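You operate a simulated robot arm through the tools that you are given. There is no shell and no other tool. Be economical: measure what you need, move in short steps, check, and stop when the job is done.

Carry out the task below with a simulated robot arm. There is one attempt and no reset: what you move stays moved.

Task
Clean the pink cartridge on the pad tray and print a test stripe.
Fine: it stands in the rack; green tank button once wets the pad; one full stripe on the test card; back in its slot; leave the rest.

Only the result counts: the job must be done as asked and must still hold three seconds after the hand-in. Knocking over, shifting, dropping, spilling or breaking anything else fails it.

Robot
A 6-joint arm with a two-finger parallel gripper, fixed in place. Base frame: the origin is at the foot of the arm, x ahead of it, y to its left, z up; the work surface is at about z = 0. Readings come in mm, degrees, newtons and seconds.
With the tool pointing down near the work surface it reaches from about 140 to 580 mm from the base axis. Its first joint turns from -66.0 to 66.0 degrees. Payload 2.1 kg.
Tool frame: the origin (TCP) lies between the finger pads and is the grasp point; the fingertips stand 30 mm ahead of it; z points along the fingers, y is the line along which they close. The gripper opens to 94 mm. The fingers are 28 mm wide and 10 mm thick; the gripper's body (50 by 96 mm) begins 55 mm behind the TCP.
Orientation is that of the tool frame in the base frame, as [roll, pitch, yaw] about the fixed x, y, z axes, in that order (R = Rz(yaw) Ry(pitch) Rx(roll)). With the fingers straight down and closing along the base's y, the tool's x points along the base's -x, its y along +y and its z along -z.

Tools
- The arm moves only by the tool jog_arm. Its argument "rows" is a list of rows, each an object (a shift or turn left out is 0, a gripper value left out holds the last) with "travel": the shift along the tool's x, y, z in mm, a list of three; "rotation": the turn, a rotation vector about the tool's x, y, z in degrees, a list of three; "gripper": the gripper command, from -1 (shut) to 1 (fully open), values between in proportion. In form: [{"travel": [dx, dy, dz], "rotation": [wx, wy, wz], "gripper": gripper}, ...]. A call has 1 to 12 rows; each row shifts and turns the commanded pose from where the row before left it, along the tool's axes as they then stand. Rows are played at 5 a second. More than 50 mm and 8.6 degrees between two rows, or a gripper value outside its range, and nothing of the call is played. A pose out of reach is approached as far as the arm can. The call stops where the force on the tool passes 40 N (or 10 N more than at its start, if that is more) or the arm is blocked; 0.2 s more then pass. Each finger travels about 72 mm/s and halts on what it meets, pressing with about 30 N; the grip force reading is that of the motor and also rises with nothing between the fingers. The clock runs only during rows and for 0.2 s after the last one: add rows that do not move to give the fingers time. It gives the time, the measured TCP pose, the force on the tool (base axes), the opening and the grip force at its end, in the units of the frame above (readings bear some noise), and new pictures: "views" is both (left out), scene, wrist or none.
- Cameras (640 x 400 px; columns grow to the right, rows downward): "scene" is fixed at [57.3, -373.5, 489.4]; the picture's right is [0.75, -0.67, 0.00], its down [-0.35, -0.39, -0.85] and it looks along [0.57, 0.63, -0.53] (base axes); focal length 214 px, centre (320, 200). "wrist" rides on the gripper at [-37, 0, -58] in the tool frame; the picture's right is [0.00, -1.00, 0.00], its down [0.97, 0.00, -0.24] and it looks along [0.24, 0.00, 0.97] (tool axes); focal length 218 px, centre (320, 200).
- point_at(camera, pixels): there is no depth. For up to 12 entries [column, row, z] of the newest picture of that camera ("zoom" is the newest enlarged one), the place [x, y] in the base frame at which the ray of that pixel passes the height z, good to about 2 mm. The clock stands still meanwhile.
- inspect(camera, box): a new picture of the part [left, top, right, bottom] of that camera's present view, enlarged. The clock stands still meanwhile.
- finish_job(): hands the job in; it is judged then, once.

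Go step by step. Measure first, check grasps and placings, and put right what went wrong. The budget is 80 turns and 120 pictures, counting those below and the enlarged ones. Unless the task says otherwise, let go and move clear before handing in, and close with one line.

The tools are called as a command line: name --argument value ..., lists and objects as JSON in quotes. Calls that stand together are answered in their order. jog_arm: Moves the arm, as the interface text tells. Its arguments: {"type":"object","properties":{"rows":{"type":"array"},"views":{"type":"string","enum":["both","scene","wrist","none"]}},"required":["rows"]} The other tools are called the same way: point_at (camera, pixels) gives the place at which the rays of pixels pass given heights; inspect (camera, box) takes an enlarged picture of a part of a camera's view; finish_job () hands the job in.

At the start:

```text
time_s: 0.0
position: [284.3, -45.9, 324.3]
orientation: [180.0, 0.0, 180.0]
force: [-0.1, 0.5, -0.4]
gripper_width: 93.8
grip_force: 0.0
```

scene: 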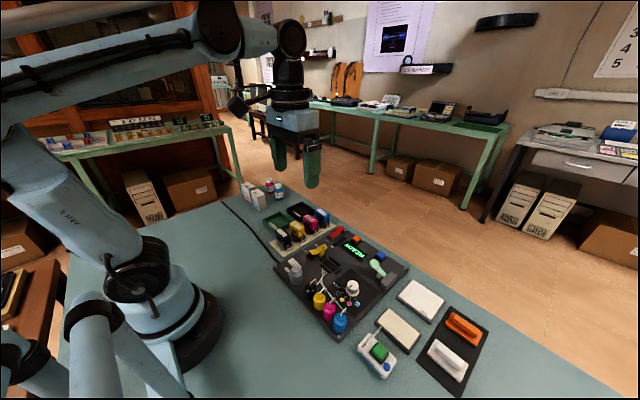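
wrist: 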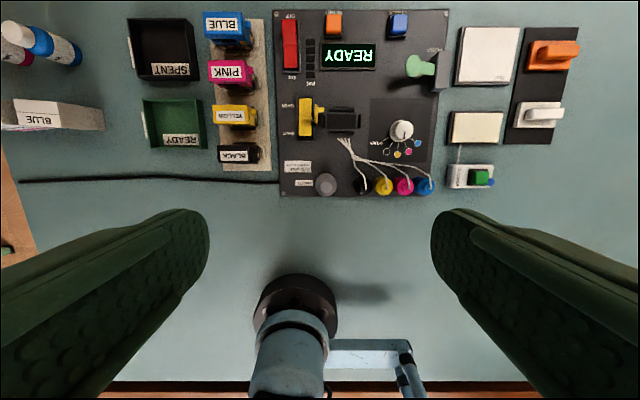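

The wrist picture shows a rack with BLUE, PINK, YELLOW and BLACK cartridges (rows 25–155, columns 205–260), a console, pads, a green-button box at (475,177) and stamps at the right. I'll enlarge these areas first.

inspect --camera "wrist" --box '[430, 10, 600, 200]'

inspect --camera "wrist" --box '[120, 0, 450, 206]'

inspect --camera "scene" --box '[340, 260, 500, 390]'

inspect --camera "scene" --box '[230, 170, 410, 310]'

```text
2.11 times, centred on (515, 105) of wrist
```

zoom: 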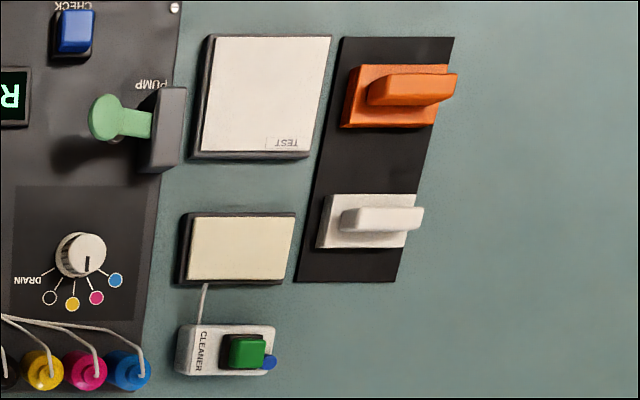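

```text
1.94 times, centred on (285, 103) of wrist
```

zoom: 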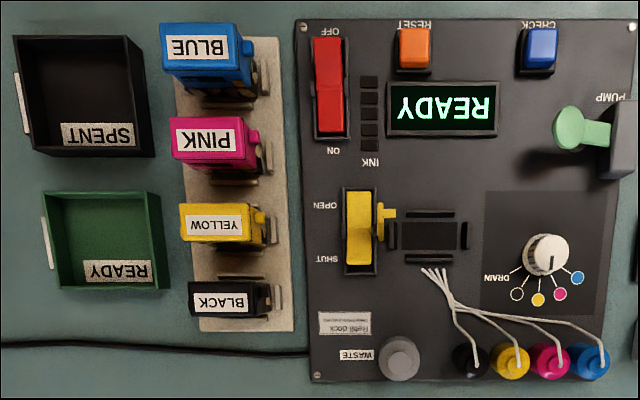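

```text
3.08 times, centred on (420, 325) of scene
```

zoom: 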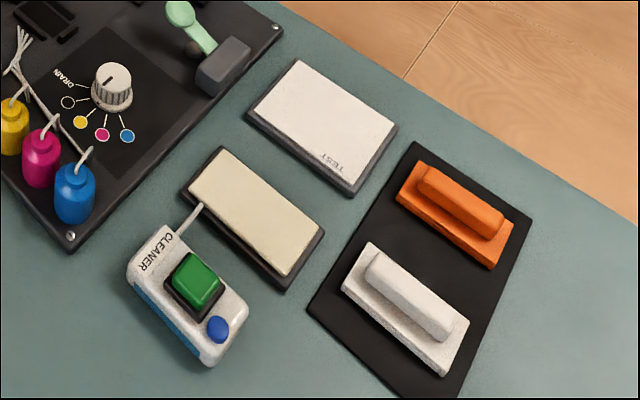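

```text
2.86 times, centred on (320, 240) of scene
```

zoom: 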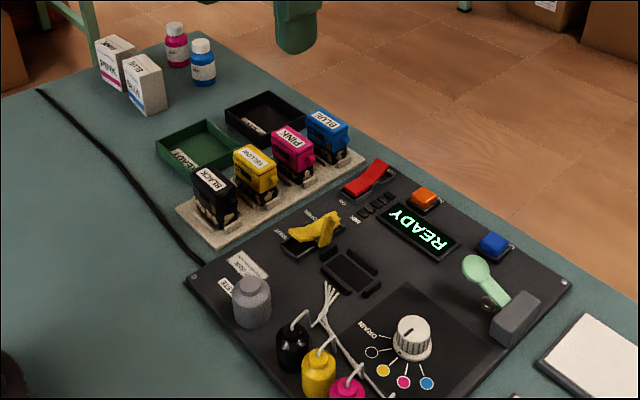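

The cleaner has a green button plus a small blue one to avoid; the pad is cream and the TEST card white. I'll triangulate rough positions with both cameras.

point_at --camera "wrist" --pixels '[[231, 72, 0], [231, 72, 40], [231, 72, 60], [480, 177, 0], [480, 177, 20], [480, 177, 40], [477, 128, 0], [488, 55, 0], [403, 130, 30], [420, 68, 30]]'

point_at --camera "scene" --pixels '[[309, 219, 0], [309, 219, 40], [309, 219, 60], [379, 351, 0], [379, 351, 20], [379, 351, 40], [399, 329, 0], [421, 300, 0]]'

```text
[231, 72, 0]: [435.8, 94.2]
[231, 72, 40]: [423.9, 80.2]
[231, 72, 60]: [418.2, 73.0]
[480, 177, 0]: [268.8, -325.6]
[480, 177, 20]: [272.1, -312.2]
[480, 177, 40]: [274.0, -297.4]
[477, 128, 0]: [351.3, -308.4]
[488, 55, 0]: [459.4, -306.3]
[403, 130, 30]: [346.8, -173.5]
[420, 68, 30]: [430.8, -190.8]
```

```text
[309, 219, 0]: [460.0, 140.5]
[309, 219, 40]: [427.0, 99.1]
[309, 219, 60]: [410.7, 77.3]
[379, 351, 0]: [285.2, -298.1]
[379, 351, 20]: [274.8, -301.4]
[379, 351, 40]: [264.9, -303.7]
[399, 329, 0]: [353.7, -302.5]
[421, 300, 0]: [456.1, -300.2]
```

Triangulation: the pink label is near (416, 76, ~55) and the green button near (272, −304, ~25). I'll shut the gripper and move above the cleaner for a close look.

jog_arm --rows '[{"travel": [1.7, -37, 20], "gripper": -1}, {"travel": [1.7, -37, 20]}, {"travel": [1.7, -37, 20]}, {"travel": [1.7, -37, 20]}, {"travel": [1.7, -37, 20]}, {"travel": [1.7, -37, 20]}, {"travel": [1.7, -37, 20]}, {"travel": [0, 0, 0]}]'

```text
time_s: 1.8
position: [271.8, -307.4, 183.1]
orientation: [-180.0, 0.1, -179.9]
force: [-0.4, -0.3, -0.7]
gripper_width: 0.1
grip_force: 30.2
```

scene: 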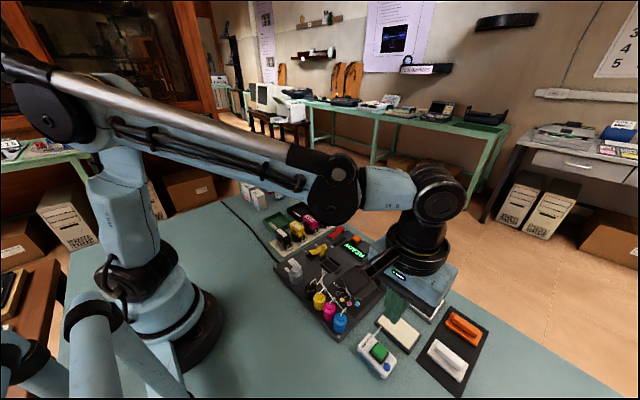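
wrist: 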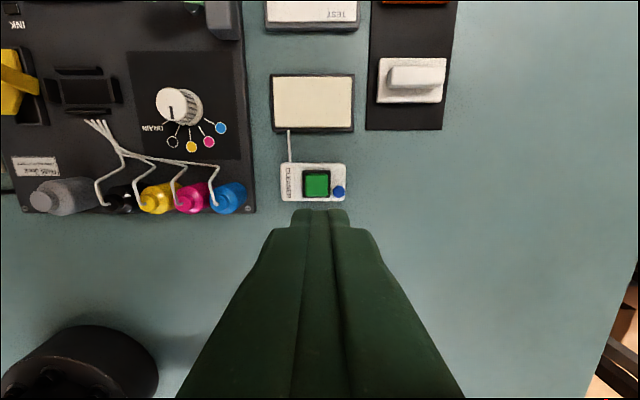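

The green button is now at (317,184) and the blue one at (338,191). I'll measure both, along with the pad and card edges.

point_at --camera "wrist" --pixels '[[317, 184, 15], [317, 184, 25], [304, 172, 25], [329, 196, 25], [338, 191, 15], [273, 75, 8], [350, 75, 8], [353, 127, 8], [276, 128, 8], [282, 200, 0], [347, 199, 0]]'

inspect --camera "wrist" --box '[260, 60, 380, 215]'

inspect --camera "scene" --box '[350, 300, 430, 390]'

```text
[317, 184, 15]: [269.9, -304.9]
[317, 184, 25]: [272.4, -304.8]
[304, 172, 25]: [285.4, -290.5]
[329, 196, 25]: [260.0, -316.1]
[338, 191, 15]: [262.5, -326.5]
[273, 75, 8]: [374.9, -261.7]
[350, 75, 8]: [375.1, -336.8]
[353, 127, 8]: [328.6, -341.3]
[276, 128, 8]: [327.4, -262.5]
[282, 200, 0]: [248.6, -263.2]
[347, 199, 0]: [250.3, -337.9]
```

```text
2.58 times, centred on (320, 138) of wrist
```

zoom: 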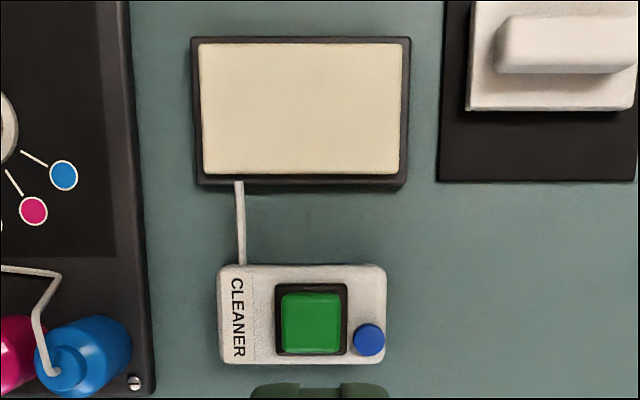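

```text
4.44 times, centred on (390, 345) of scene
```

zoom: 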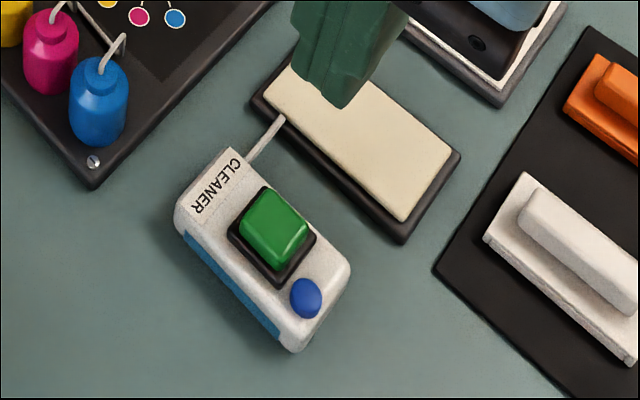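

The button top is about 22 mm square, centred at (272, −304), with blue at (262, −326). I'll centre at y≈−302 and come down to just above it.

jog_arm --rows '[{"travel": [0, 5.5, 30]}, {"travel": [0, 0, 45]}, {"travel": [0, 0, 40]}, {"travel": [0, 0, 0]}]' --views "scene"

inspect --camera "scene" --box '[340, 290, 430, 390]'

```text
time_s: 2.8
position: [272.6, -296.8, 71.0]
orientation: [180.0, 0.0, 180.0]
force: [-0.1, 0.2, 0.0]
gripper_width: 0.0
grip_force: 29.9
```

scene: 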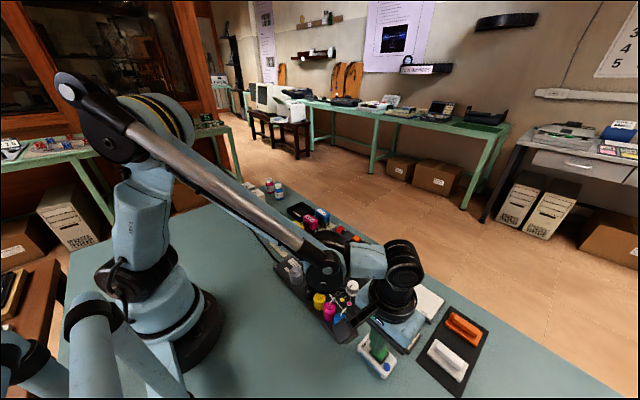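

```text
4.00 times, centred on (385, 340) of scene
```

zoom: 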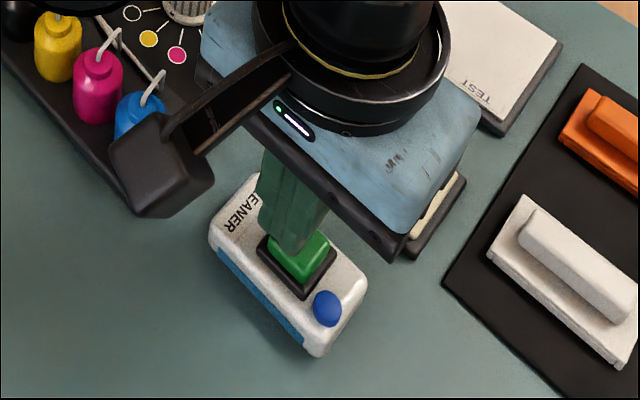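

The tip hovers above the green button, slightly toward +y and clear of the blue one. I'll correct y by about 3 mm and lower in small steps.

jog_arm --rows '[{"travel": [0, -3, 5]}, {"travel": [0, 0, 3]}, {"travel": [0, 0, 0]}, {"travel": [0, 0, 0]}]' --views "none"

inspect --camera "scene" --box '[355, 320, 415, 380]'

```text
time_s: 3.8
position: [271.4, -301.8, 63.8]
orientation: [-180.0, 0.0, -179.9]
force: [0.9, 1.7, 2.5]
gripper_width: 0.2
grip_force: 30.6
```

```text
6.67 times, centred on (385, 350) of scene
```

zoom: 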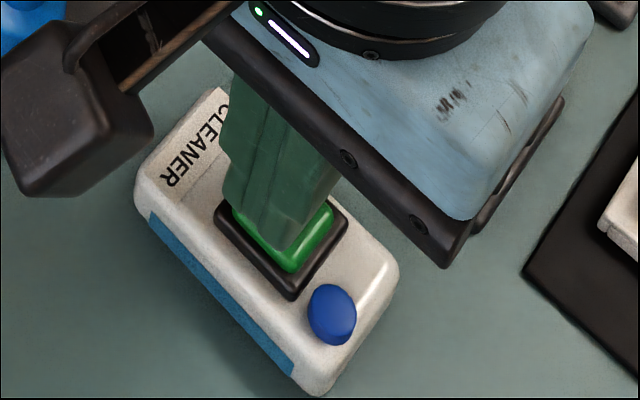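

A 2.5 N upward force indicates contact at TCP z≈64. I'll press further in small steps within one continuous stroke.

jog_arm --rows '[{"travel": [0, 0, 1.5]}, {"travel": [0, 0, 1.5]}, {"travel": [0, 0, 0]}]' --views "none"

inspect --camera "scene" --box '[350, 290, 430, 380]'

```text
time_s: 4.6
position: [271.3, -300.8, 59.9]
orientation: [179.9, -0.1, 179.9]
force: [-6.9, 6.6, 19.1]
gripper_width: 0.2
grip_force: 30.1
```

```text
4.44 times, centred on (390, 335) of scene
```

zoom: 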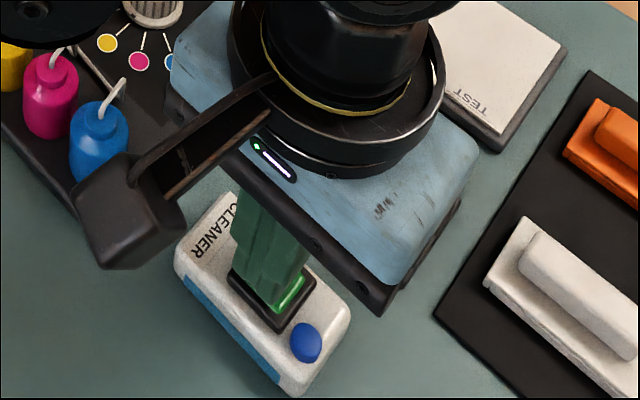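

The button shows pressed and lit, with 19 N on the tool. I'll back straight off and check whether the pad looks wet.

jog_arm --rows '[{"travel": [0, 0, -10]}, {"travel": [0, 0, -45]}, {"travel": [0, 0, -45]}, {"travel": [0, 0, 0]}]'

inspect --camera "wrist" --box '[260, 60, 380, 215]'

```text
time_s: 5.6
position: [271.1, -302.5, 159.7]
orientation: [-179.9, 0.0, 179.9]
force: [0.2, -0.4, 0.3]
gripper_width: 0.1
grip_force: 30.4
```

scene: 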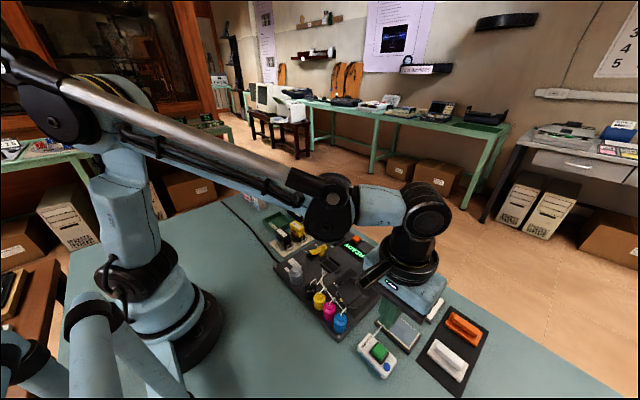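
wrist: 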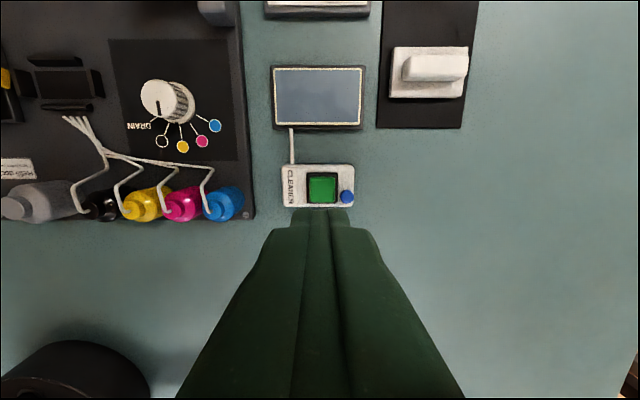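

```text
2.58 times, centred on (320, 138) of wrist
```

zoom: 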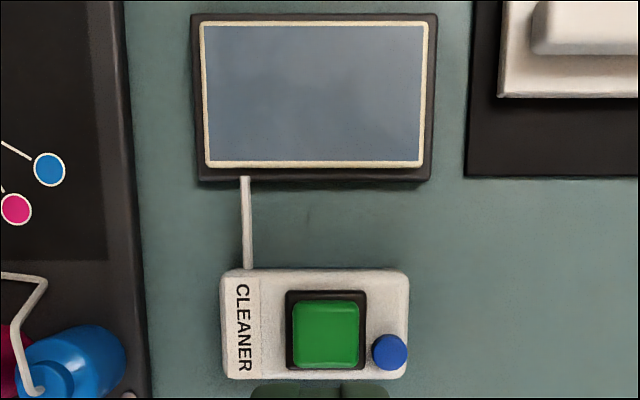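

The pad turned blue-grey, so it is wet from the single press. Now I'll rise, move over the pink cartridge at about (416, 76), and open the gripper on the way.

jog_arm --rows '[{"travel": [0, 0, -48]}, {"travel": [0, 0, -40]}, {"travel": [-14, 42, 0], "gripper": 1}, {"travel": [-14, 42, 0]}, {"travel": [-14, 42, 0]}, {"travel": [-14, 42, 0]}, {"travel": [-14, 42, 0]}, {"travel": [-14, 42, 0]}, {"travel": [-14, 42, 0]}, {"travel": [-14, 42, 0]}, {"travel": [-14, 42, 0]}, {"travel": [0, 0, 0]}]'

inspect --camera "wrist" --box '[200, 60, 440, 260]'

inspect --camera "scene" --box '[250, 180, 350, 260]'

```text
time_s: 8.2
position: [396.8, 77.9, 248.2]
orientation: [180.0, -0.1, 180.0]
force: [-0.7, 0.2, 0.1]
gripper_width: 94.0
grip_force: 0.1
```

scene: 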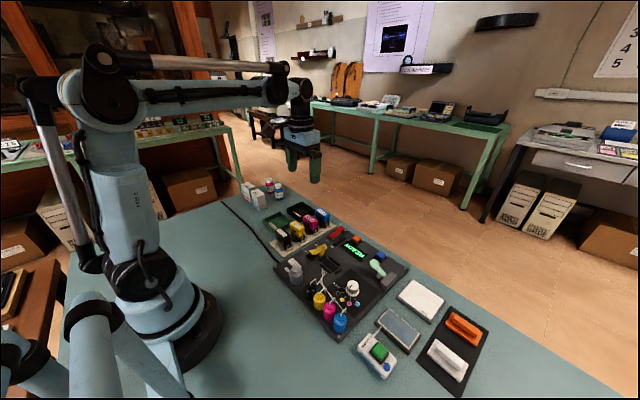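
wrist: 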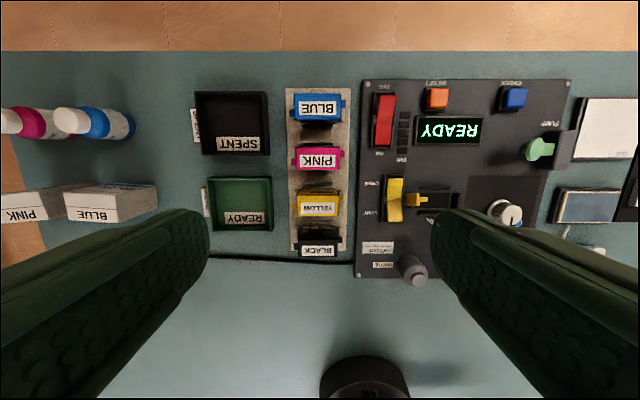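

```text
2.00 times, centred on (320, 160) of wrist
```

zoom: 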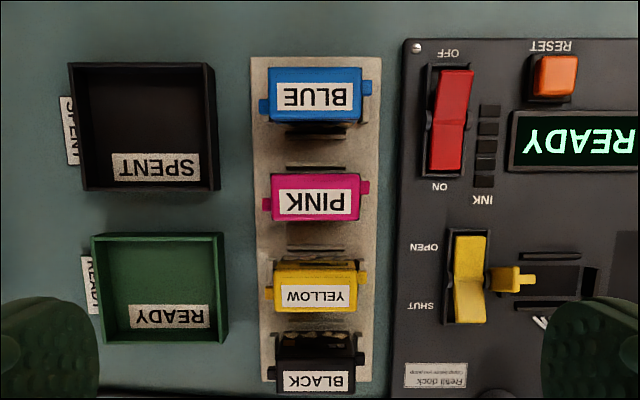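

```text
5.00 times, centred on (300, 220) of scene
```

zoom: 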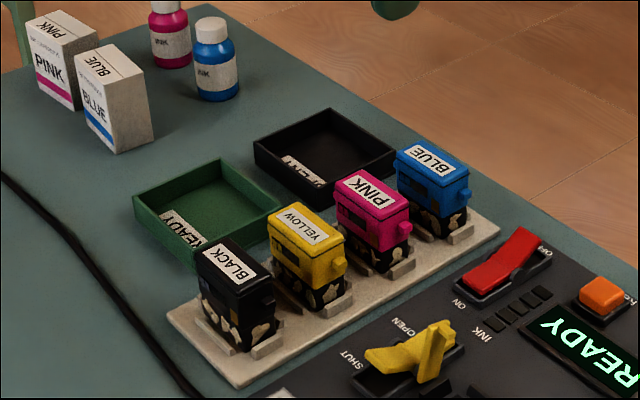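

A view of the rack: pink top at zoom (315,200) with tabs on the ±y ends and flat faces on ±x, neighbours ahead and behind. I'll measure the gaps using the zoom and wrist views.

point_at --camera "wrist" --pixels '[[296, 148, 60], [340, 148, 60], [340, 168, 60], [296, 170, 60], [294, 95, 60], [341, 120, 60], [297, 191, 60], [340, 214, 60], [350, 89, 8], [290, 250, 8], [350, 240, 8]]'

inspect --camera "wrist" --box '[270, 80, 370, 220]'

inspect --camera "scene" --box '[290, 205, 340, 245]'

```text
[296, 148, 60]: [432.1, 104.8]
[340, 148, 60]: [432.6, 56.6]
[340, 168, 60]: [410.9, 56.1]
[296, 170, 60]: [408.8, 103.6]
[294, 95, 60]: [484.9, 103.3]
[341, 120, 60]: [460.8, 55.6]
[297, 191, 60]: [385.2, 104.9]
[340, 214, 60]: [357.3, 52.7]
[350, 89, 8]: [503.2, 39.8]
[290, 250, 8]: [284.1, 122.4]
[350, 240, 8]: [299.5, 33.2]
```

```text
2.86 times, centred on (320, 150) of wrist
```

zoom: 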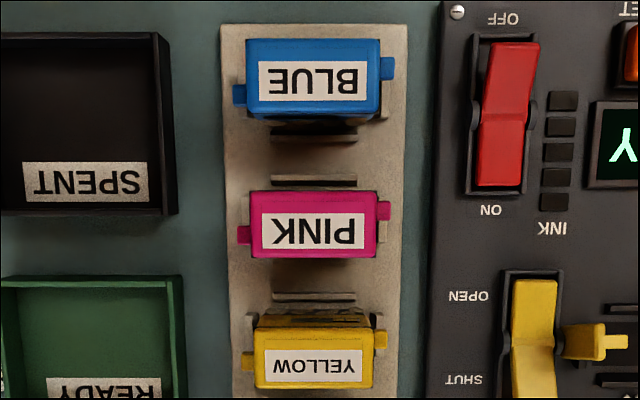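

```text
10.00 times, centred on (315, 225) of scene
```

zoom: 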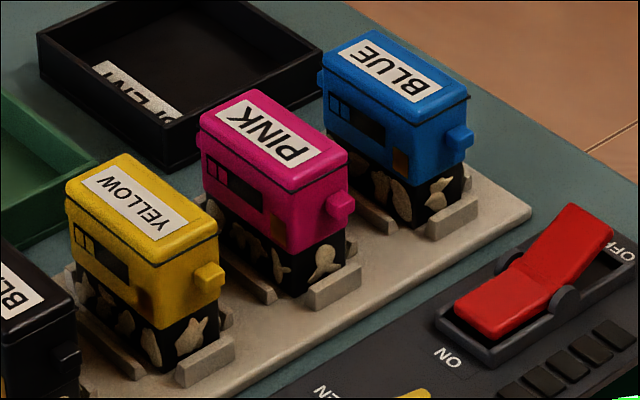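

Pink is centred near (419, 80), about 23 mm thick in x and 48 mm long in y, with roughly 28 mm gaps to its neighbours. Before turning the tool I'll check the shape of the gripper's side bracket and the test card.

inspect --camera "scene" --box '[230, 60, 370, 200]'

inspect --camera "scene" --box '[370, 270, 450, 350]'

point_at --camera "scene" --pixels '[[417, 280, 10], [446, 297, 10], [431, 320, 10], [398, 296, 10]]'

```text
2.86 times, centred on (300, 130) of scene
```

zoom: 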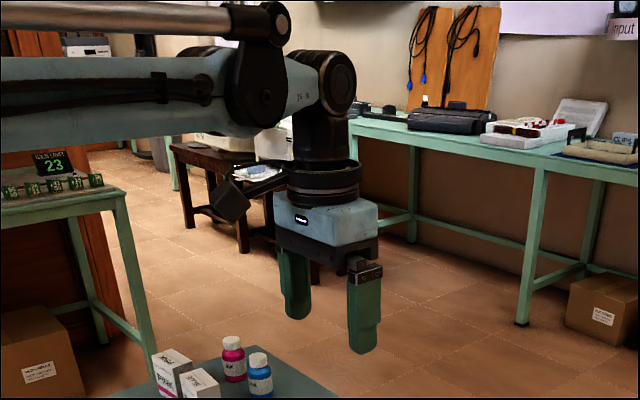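

```text
5.00 times, centred on (410, 310) of scene
```

zoom: 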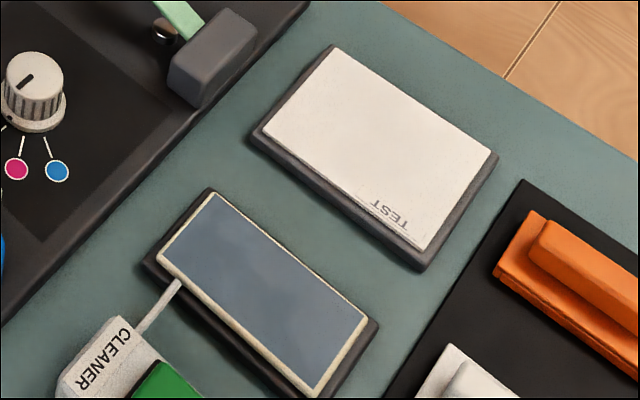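

```text
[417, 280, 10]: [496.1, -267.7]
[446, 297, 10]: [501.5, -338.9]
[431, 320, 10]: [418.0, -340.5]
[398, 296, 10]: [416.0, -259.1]
```

The gripper's bracket sits well above the fingers, and the card spans about x 417–499, y −262…−340. I'll turn the tool 90° so the fingers close along x onto pink's flat faces, centre over it, and set the opening to about 38 mm.

jog_arm --rows '[{"travel": [-22, 2, 10], "rotation": [0, 0, 7.5], "gripper": -0.2}, {"rotation": [0, 0, 7.5]}, {"rotation": [0, 0, 7.5]}, {"rotation": [0, 0, 7.5]}, {"rotation": [0, 0, 7.5]}, {"rotation": [0, 0, 7.5]}, {"rotation": [0, 0, 7.5]}, {"rotation": [0, 0, 7.5]}, {"rotation": [0, 0, 7.5]}, {"rotation": [0, 0, 7.5]}, {"rotation": [0, 0, 7.5]}, {"rotation": [0, 0, 7.5]}]' --views "none"

jog_arm --rows '[{"travel": [0, 0, 45]}, {"travel": [0, 0, 45]}, {"travel": [0, 0, 0]}]'

```text
time_s: 10.8
position: [421.1, 79.1, 237.6]
orientation: [179.9, 0.0, 89.8]
force: [0.9, 0.4, -0.1]
gripper_width: 37.7
grip_force: 0.1
```

```text
time_s: 11.6
position: [421.0, 76.4, 146.4]
orientation: [180.0, 0.1, 90.0]
force: [0.6, -0.5, 0.0]
gripper_width: 37.6
grip_force: 0.1
```

scene: 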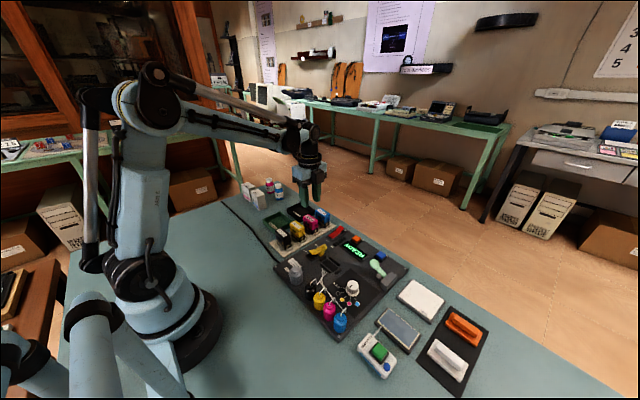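
wrist: 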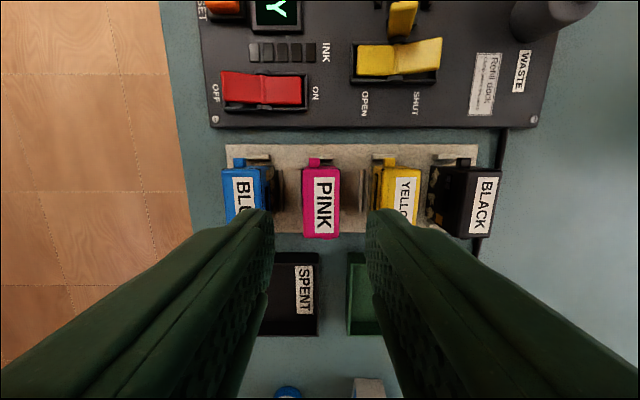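

Pink's top is at columns 303–340, rows 168–237, nearly centred on the tool's line. I'll measure its edges for fine centring.

point_at --camera "wrist" --pixels '[[303, 200, 57], [340, 200, 57], [320, 168, 57], [320, 237, 57], [262, 170, 57], [380, 170, 57], [320, 145, 8]]'

inspect --camera "wrist" --box '[210, 130, 430, 250]'

inspect --camera "scene" --box '[280, 165, 360, 245]'

```text
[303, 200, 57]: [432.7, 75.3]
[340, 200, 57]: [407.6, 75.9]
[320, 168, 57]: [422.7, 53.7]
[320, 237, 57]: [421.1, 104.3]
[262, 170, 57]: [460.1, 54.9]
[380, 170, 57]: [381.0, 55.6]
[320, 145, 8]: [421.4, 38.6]
```

```text
2.91 times, centred on (320, 190) of wrist
```

zoom: 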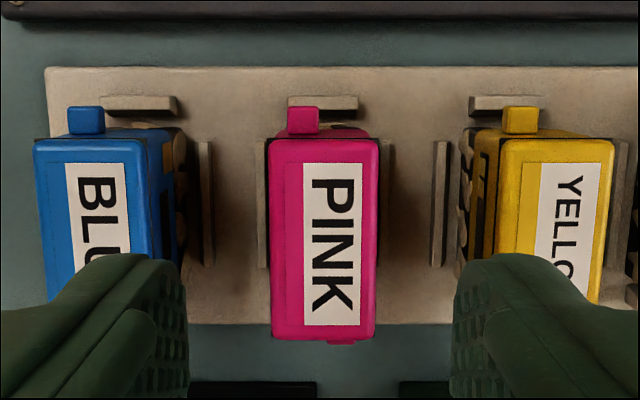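

```text
5.00 times, centred on (320, 205) of scene
```

zoom: 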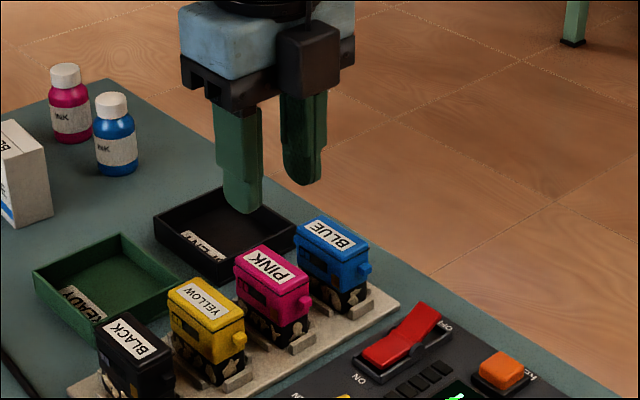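

Pink is centred at (420, 79); fingers will have about 10 mm clearance to blue (460) and yellow (381). I'll lower to TCP z≈53 and check.

jog_arm --rows '[{"travel": [1.5, -0.5, 35]}, {"travel": [0, 0, 30]}, {"travel": [0, 0, 20]}, {"travel": [0, 0, 8]}, {"travel": [0, 0, 0]}]'

inspect --camera "scene" --box '[280, 185, 350, 255]'

```text
time_s: 12.8
position: [421.3, 79.9, 53.6]
orientation: [-180.0, 0.0, 90.0]
force: [-0.3, -0.3, 0.1]
gripper_width: 37.8
grip_force: 0.1
```

scene: 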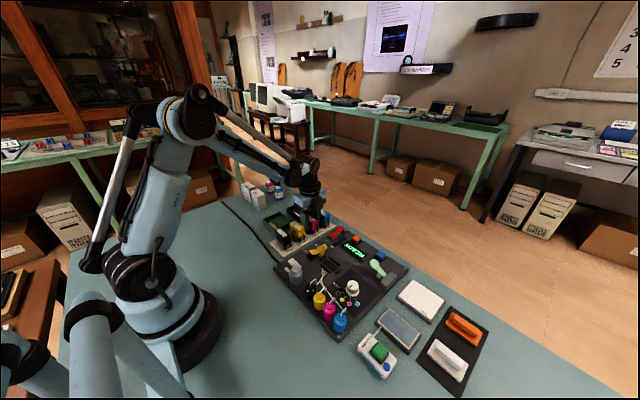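
wrist: 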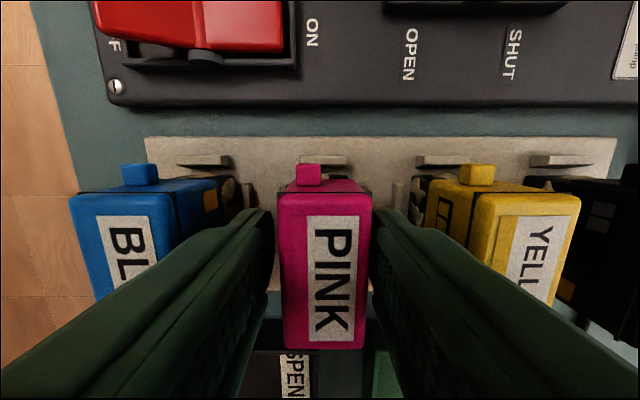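

```text
5.71 times, centred on (315, 220) of scene
```

zoom: 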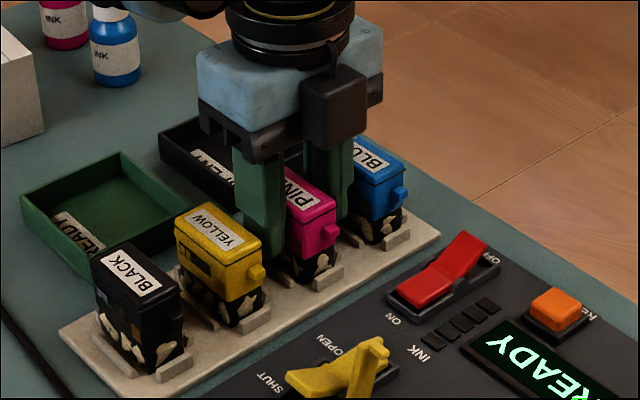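

The fingers straddle pink cleanly without touching the neighbours. I'll close on it.

jog_arm --rows '[{"gripper": -1}, {}, {}, {}]' --views "wrist"

```text
time_s: 13.8
position: [421.1, 79.7, 54.8]
orientation: [-179.9, 0.0, 90.0]
force: [-0.1, 0.3, 0.3]
gripper_width: 29.8
grip_force: 30.1
```

wrist: 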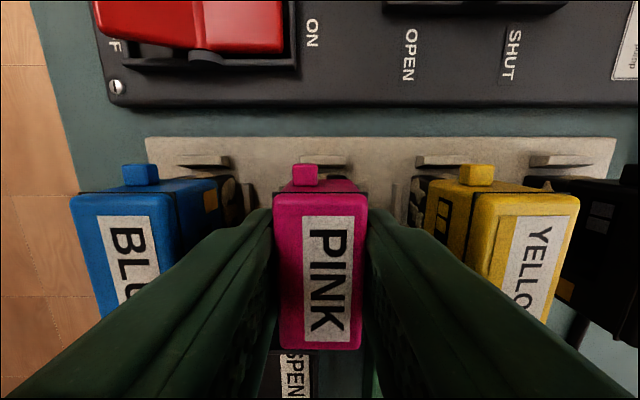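

The grip holds at 29.8 mm with 30 N. I'll lift straight up 70 mm and look.

jog_arm --rows '[{"travel": [0, 0, -5]}, {"travel": [0, 0, -10]}, {"travel": [0, 0, -25]}, {"travel": [0, 0, -30]}, {"travel": [0, 0, -30]}, {}]'

inspect --camera "scene" --box '[270, 160, 370, 260]'

```text
time_s: 15.2
position: [421.7, 79.8, 153.9]
orientation: [179.9, 0.0, 90.0]
force: [0.5, -0.1, -0.5]
gripper_width: 29.5
grip_force: 30.1
```

scene: 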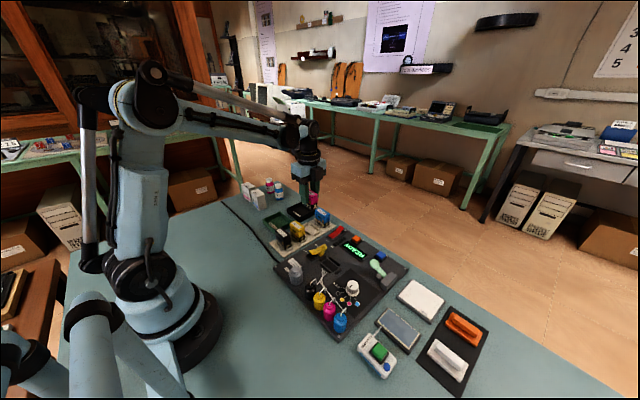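
wrist: 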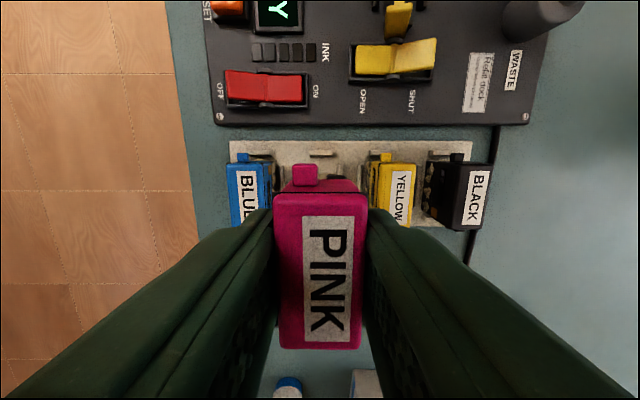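

```text
4.00 times, centred on (320, 210) of scene
```

zoom: 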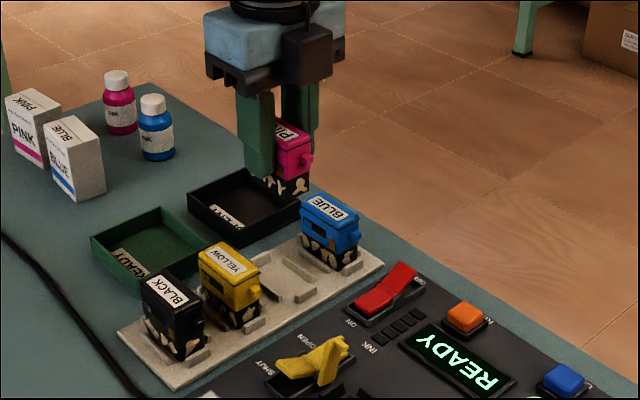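

Pink is lifted cleanly and its slot is empty. I'll carry it at this height (bottom about z 108) to over the pad at (351, −300).

jog_arm --rows '[{"travel": [-20, -4, 0]}, {"travel": [-36, -7, 0]}, {"travel": [-36, -7, 0]}, {"travel": [-36, -7, 0]}, {"travel": [-36, -7, 0]}, {"travel": [-36, -7, 0]}, {"travel": [-36, -7, 0]}, {"travel": [-36, -7, 0]}, {"travel": [-36, -7, 0]}, {"travel": [-36, -7, 0]}, {"travel": [-36, -3, 0]}, {}]'

inspect --camera "scene" --box '[340, 230, 480, 370]'

inspect --camera "wrist" --box '[180, 0, 460, 260]'

```text
time_s: 17.8
position: [350.7, -302.7, 155.9]
orientation: [-179.9, 0.0, 90.0]
force: [0.5, -0.1, -0.1]
gripper_width: 29.4
grip_force: 29.8
```

scene: 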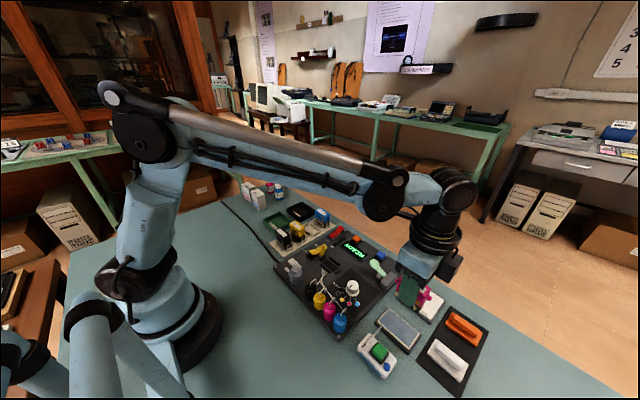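
wrist: 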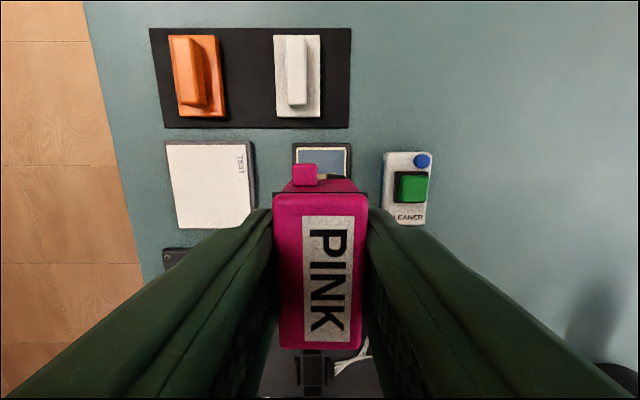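

```text
2.86 times, centred on (410, 300) of scene
```

zoom: 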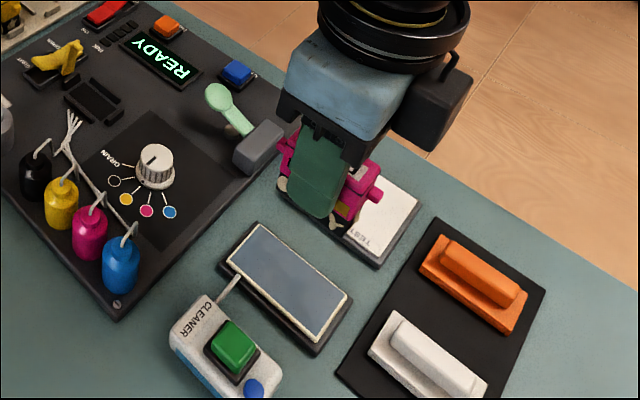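

```text
1.54 times, centred on (320, 130) of wrist
```

zoom: 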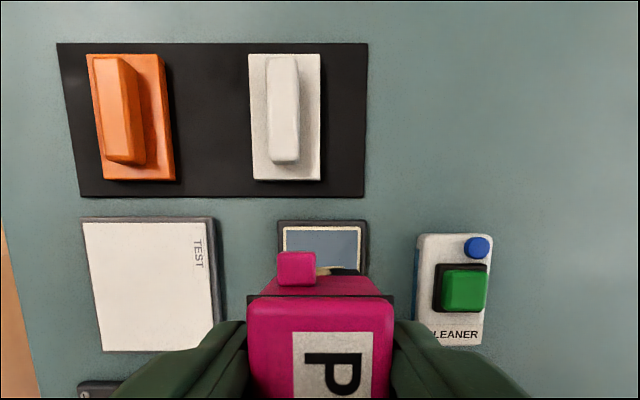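

The cartridge is above the pad centre. I'll lower to just above it.

jog_arm --rows '[{"travel": [0, 0, 40]}, {"travel": [0, 0, 40]}, {"travel": [0, 0, 7]}, {}]' --views "none"

inspect --camera "scene" --box '[370, 290, 430, 350]'

```text
time_s: 18.8
position: [349.0, -301.5, 66.5]
orientation: [180.0, 0.1, 90.0]
force: [-0.1, -0.2, -1.1]
gripper_width: 29.6
grip_force: 29.9
```

```text
6.67 times, centred on (400, 320) of scene
```

zoom: 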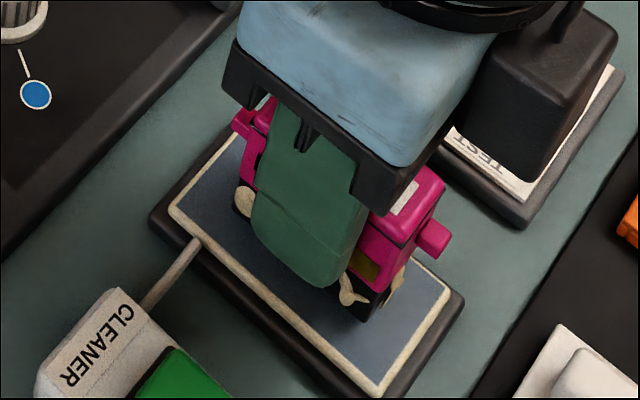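

It hovers a few mm above the pad. I'll lower in fine steps until light contact.

jog_arm --rows '[{"travel": [0, 0, 2]}, {"travel": [0, 0, 2]}, {"travel": [0, 0, 2]}, {}]' --views "none"

jog_arm --rows '[{"travel": [0, 0, 1.5]}, {"travel": [0, 0, 1.5]}, {}]' --views "none"

inspect --camera "scene" --box '[370, 290, 430, 350]'

```text
time_s: 19.8
position: [350.9, -300.8, 61.3]
orientation: [-180.0, 0.0, 90.0]
force: [-2.0, -1.2, 16.5]
gripper_width: 29.4
grip_force: 30.0
```

```text
time_s: 20.6
position: [351.1, -301.4, 59.0]
orientation: [-180.0, 0.0, 90.0]
force: [-3.7, -0.9, 30.1]
gripper_width: 29.6
grip_force: 29.2
```

```text
6.67 times, centred on (400, 320) of scene
```

zoom: 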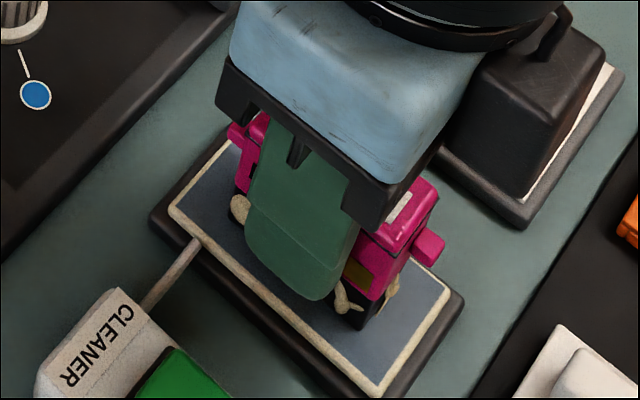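

Contact with 30 N is more than needed, so I'll ease up 2.5 mm and wipe back and forth along y within the pad.

jog_arm --rows '[{"travel": [0, 0, -2.5]}, {"travel": [5, 0, 0]}, {"travel": [5, 0, 0]}, {"travel": [-5, 0, 0]}, {"travel": [-5, 0, 0]}, {"travel": [-5, 0, 0]}, {"travel": [-5, 0, 0]}, {"travel": [5, 0, 0]}, {"travel": [5, 0, 0]}, {}]' --views "none"

inspect --camera "scene" --box '[370, 290, 430, 350]'

```text
time_s: 22.8
position: [350.5, -300.6, 60.7]
orientation: [179.9, 0.1, 90.0]
force: [0.4, -0.1, -0.8]
gripper_width: 29.6
grip_force: 30.0
```

```text
6.67 times, centred on (400, 320) of scene
```

zoom: 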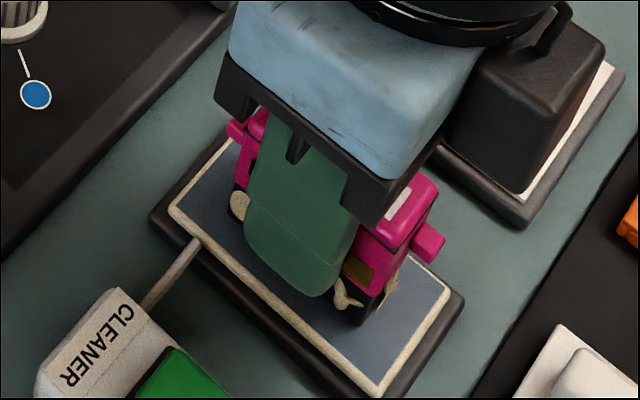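

Force is back to zero, so the cartridge slid up slightly in the grip and is now just off the pad. I'll press 1.2 mm more and wipe again with longer strokes.

jog_arm --rows '[{"travel": [0, 0, 1.2]}, {}]' --views "none"

```text
time_s: 23.4
position: [349.8, -300.9, 59.1]
orientation: [179.9, 0.0, 90.0]
force: [0.3, -0.1, -0.4]
gripper_width: 29.7
grip_force: 30.1
```

jog_arm --rows '[{"travel": [0, 0, 1]}, {}]' --views "none"

```text
time_s: 24.0
position: [351.1, -300.5, 59.2]
orientation: [-179.9, 0.1, 90.1]
force: [-0.6, -0.5, 8.3]
gripper_width: 29.5
grip_force: 29.8
```

Contact is a good 8 N. Now the wiping strokes.

jog_arm --rows '[{"travel": [5, 0, 0]}, {"travel": [6, 0, 0]}, {"travel": [-6, 0, 0]}, {"travel": [-5, 0, 0]}, {"travel": [-6, 0, 0]}, {"travel": [-6, 0, 0]}, {"travel": [6, 0, 0]}, {"travel": [6, 0, 0]}, {}]' --views "none"

inspect --camera "scene" --box '[370, 290, 430, 350]'

```text
time_s: 26.0
position: [349.7, -301.8, 59.0]
orientation: [-179.9, 0.1, 90.0]
force: [0.0, -5.6, 12.2]
gripper_width: 29.6
grip_force: 30.1
```

```text
6.67 times, centred on (400, 320) of scene
```

zoom: 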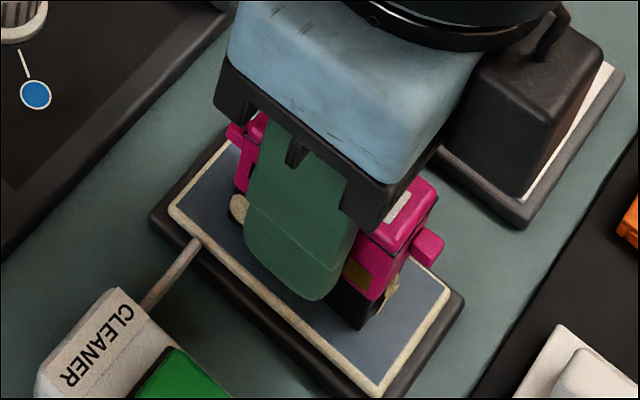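

Some of the cream dirt flakes vanished (at zoom (345,300)); a few remain at (238,205) and (390,295). I'll continue wiping with x motion too.

jog_arm --rows '[{"travel": [6, 0, 0]}, {"travel": [6, 0, 0]}, {"travel": [-6, 0, 0]}, {"travel": [-6, 0, 0]}, {"travel": [-6, 0, 0]}, {"travel": [-6, 0, 0]}, {"travel": [6, 0, 0]}, {"travel": [6, 0, 0]}, {"travel": [0, 5, 0]}, {"travel": [0, -5, 0]}, {"travel": [0, -5, 0]}, {"travel": [0, 5, 0]}]' --views "none"

inspect --camera "scene" --box '[370, 290, 430, 350]'

```text
time_s: 28.6
position: [351.0, -300.7, 59.1]
orientation: [180.0, 0.0, 90.0]
force: [-1.8, 0.2, 3.5]
gripper_width: 29.8
grip_force: 29.6
```

```text
6.67 times, centred on (400, 320) of scene
```

zoom: 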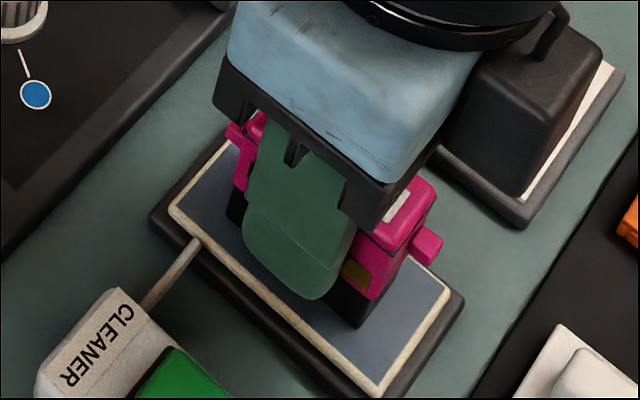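

All visible flakes are gone. I'll do one more stroke set at a bit more pressure for the hidden parts, then lift and look.

jog_arm --rows '[{"travel": [6, 0, 0.5]}, {"travel": [6, 0, 0]}, {"travel": [-6, 0, 0]}, {"travel": [-6, 0, 0]}, {"travel": [-6, 0, 0]}, {"travel": [-6, 0, 0]}, {"travel": [6, 0, 0]}, {"travel": [6, 0, 0]}, {"travel": [0, 0, -10.5]}, {"travel": [0, 0, -40]}, {"travel": [0, 0, -40]}, {}]'

inspect --camera "scene" --box '[370, 240, 450, 320]'

```text
time_s: 31.2
position: [350.1, -300.9, 149.2]
orientation: [180.0, 0.1, 90.0]
force: [0.7, 0.4, -0.6]
gripper_width: 29.4
grip_force: 30.0
```

scene: 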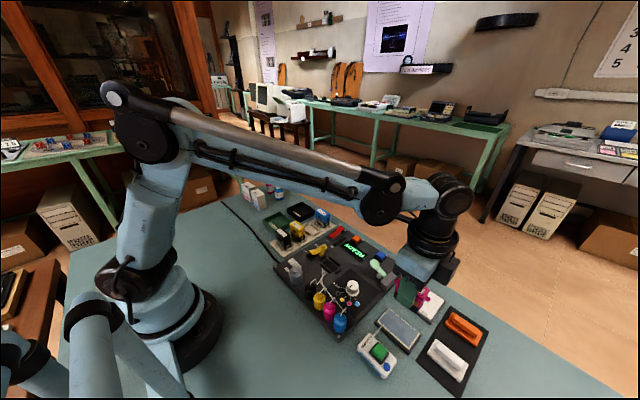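
wrist: 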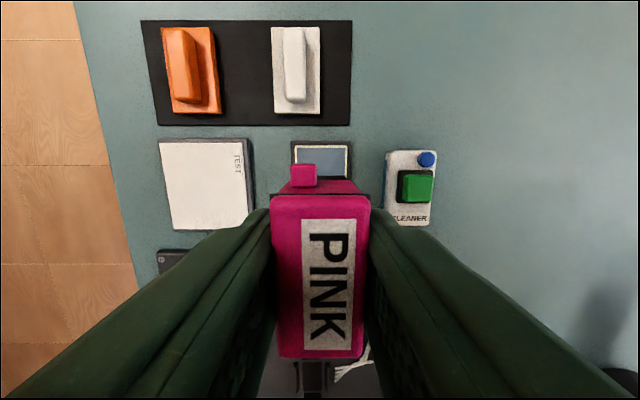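

```text
5.00 times, centred on (410, 280) of scene
```

zoom: 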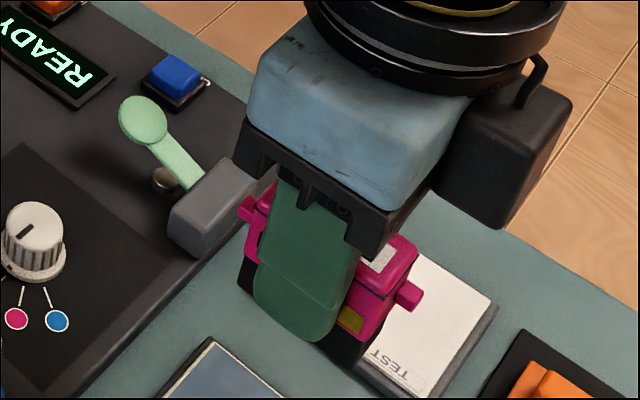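

The cartridge is clean all round. The stripe will run along x across the card; first I'll move over its near end at (431, −299).

jog_arm --rows '[{"travel": [0, 27, 0]}, {"travel": [1, 27, 0]}, {"travel": [0, 26, 0]}, {"travel": [0, 0, 40]}, {"travel": [0, 0, 38]}, {}]'

inspect --camera "scene" --box '[380, 260, 460, 340]'

```text
time_s: 32.6
position: [431.6, -299.5, 70.5]
orientation: [180.0, 0.0, 90.0]
force: [-0.5, -0.2, -0.4]
gripper_width: 29.6
grip_force: 30.2
```

scene: 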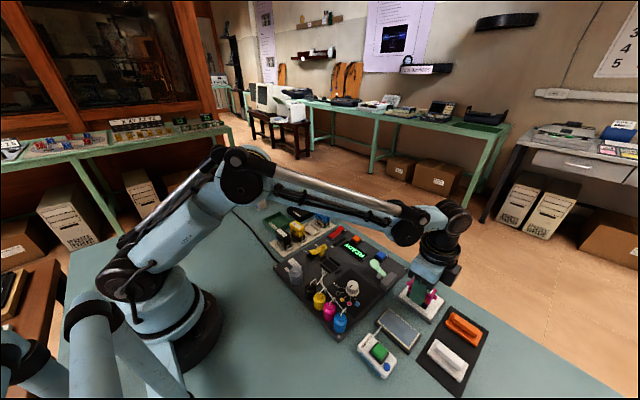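
wrist: 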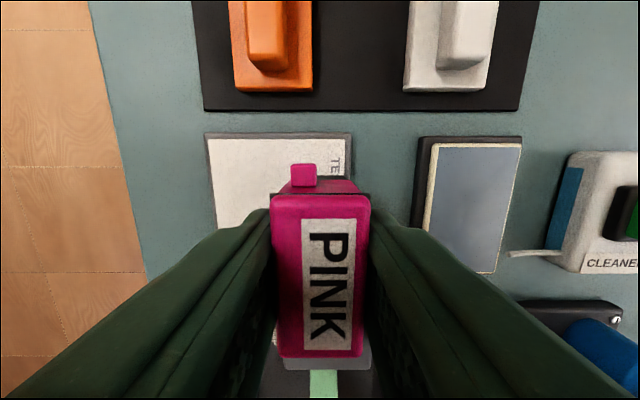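

```text
5.00 times, centred on (420, 300) of scene
```

zoom: 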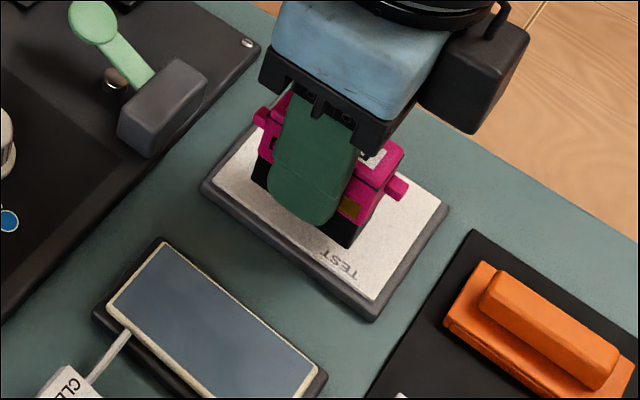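

Hovering over the near end of the card. I'll measure the card's edges before touching down.

point_at --camera "wrist" --pixels '[[209, 140, 12], [351, 135, 12], [345, 140, 12], [213, 222, 12], [215, 140, 12]]'

jog_arm --rows '[{"travel": [0, 0, 4]}, {"travel": [0, 0, 2]}, {}]' --views "none"

```text
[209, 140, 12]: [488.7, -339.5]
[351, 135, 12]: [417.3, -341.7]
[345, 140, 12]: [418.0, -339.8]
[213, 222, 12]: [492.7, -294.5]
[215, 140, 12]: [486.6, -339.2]
```

```text
time_s: 33.4
position: [432.6, -298.5, 65.2]
orientation: [180.0, 0.0, 90.0]
force: [0.0, -0.3, -0.8]
gripper_width: 29.4
grip_force: 30.1
```

The paper runs roughly x 420–489. I'll lower gently toward contact.

jog_arm --rows '[{"travel": [0, 0, 2]}, {"travel": [0, 0, 1]}, {"travel": [0, 0, 1]}, {}]' --views "none"

```text
time_s: 34.4
position: [430.2, -300.3, 60.2]
orientation: [179.9, 0.0, 90.0]
force: [-0.3, 0.3, -1.3]
gripper_width: 29.3
grip_force: 30.2
```

jog_arm --rows '[{"travel": [0, 0, 1]}, {"travel": [0, 0, 0.8]}, {}]' --views "none"

```text
time_s: 35.2
position: [430.6, -301.4, 58.2]
orientation: [180.0, 0.1, 90.0]
force: [-0.3, 0.3, -0.5]
gripper_width: 29.4
grip_force: 29.9
```

jog_arm --rows '[{"travel": [0, 0, 0.8]}, {"travel": [0, 0, 0.8]}, {}]' --views "none"

inspect --camera "scene" --box '[390, 270, 450, 330]'

```text
time_s: 36.0
position: [430.5, -298.3, 55.9]
orientation: [179.9, 0.0, 90.0]
force: [0.2, -0.7, -1.0]
gripper_width: 29.5
grip_force: 30.0
```

```text
6.67 times, centred on (420, 300) of scene
```

zoom: 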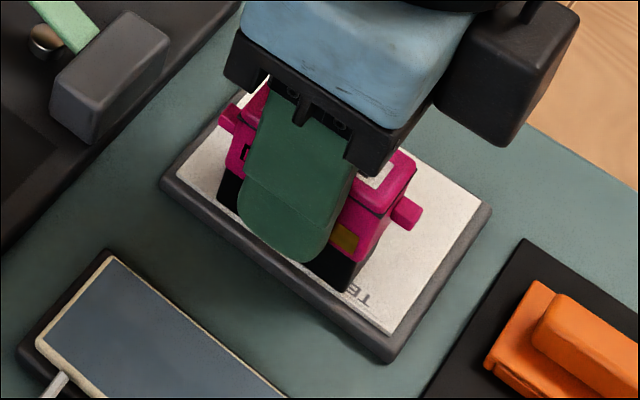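

No contact yet at TCP ~56.5; the card is lower than the pad. Continue down.

jog_arm --rows '[{"travel": [0, 0, 0.8]}, {"travel": [0, 0, 0.8]}, {}]' --views "none"

```text
time_s: 36.8
position: [430.7, -299.3, 56.0]
orientation: [-180.0, 0.0, 89.9]
force: [-1.9, 0.7, 17.7]
gripper_width: 29.3
grip_force: 30.2
```

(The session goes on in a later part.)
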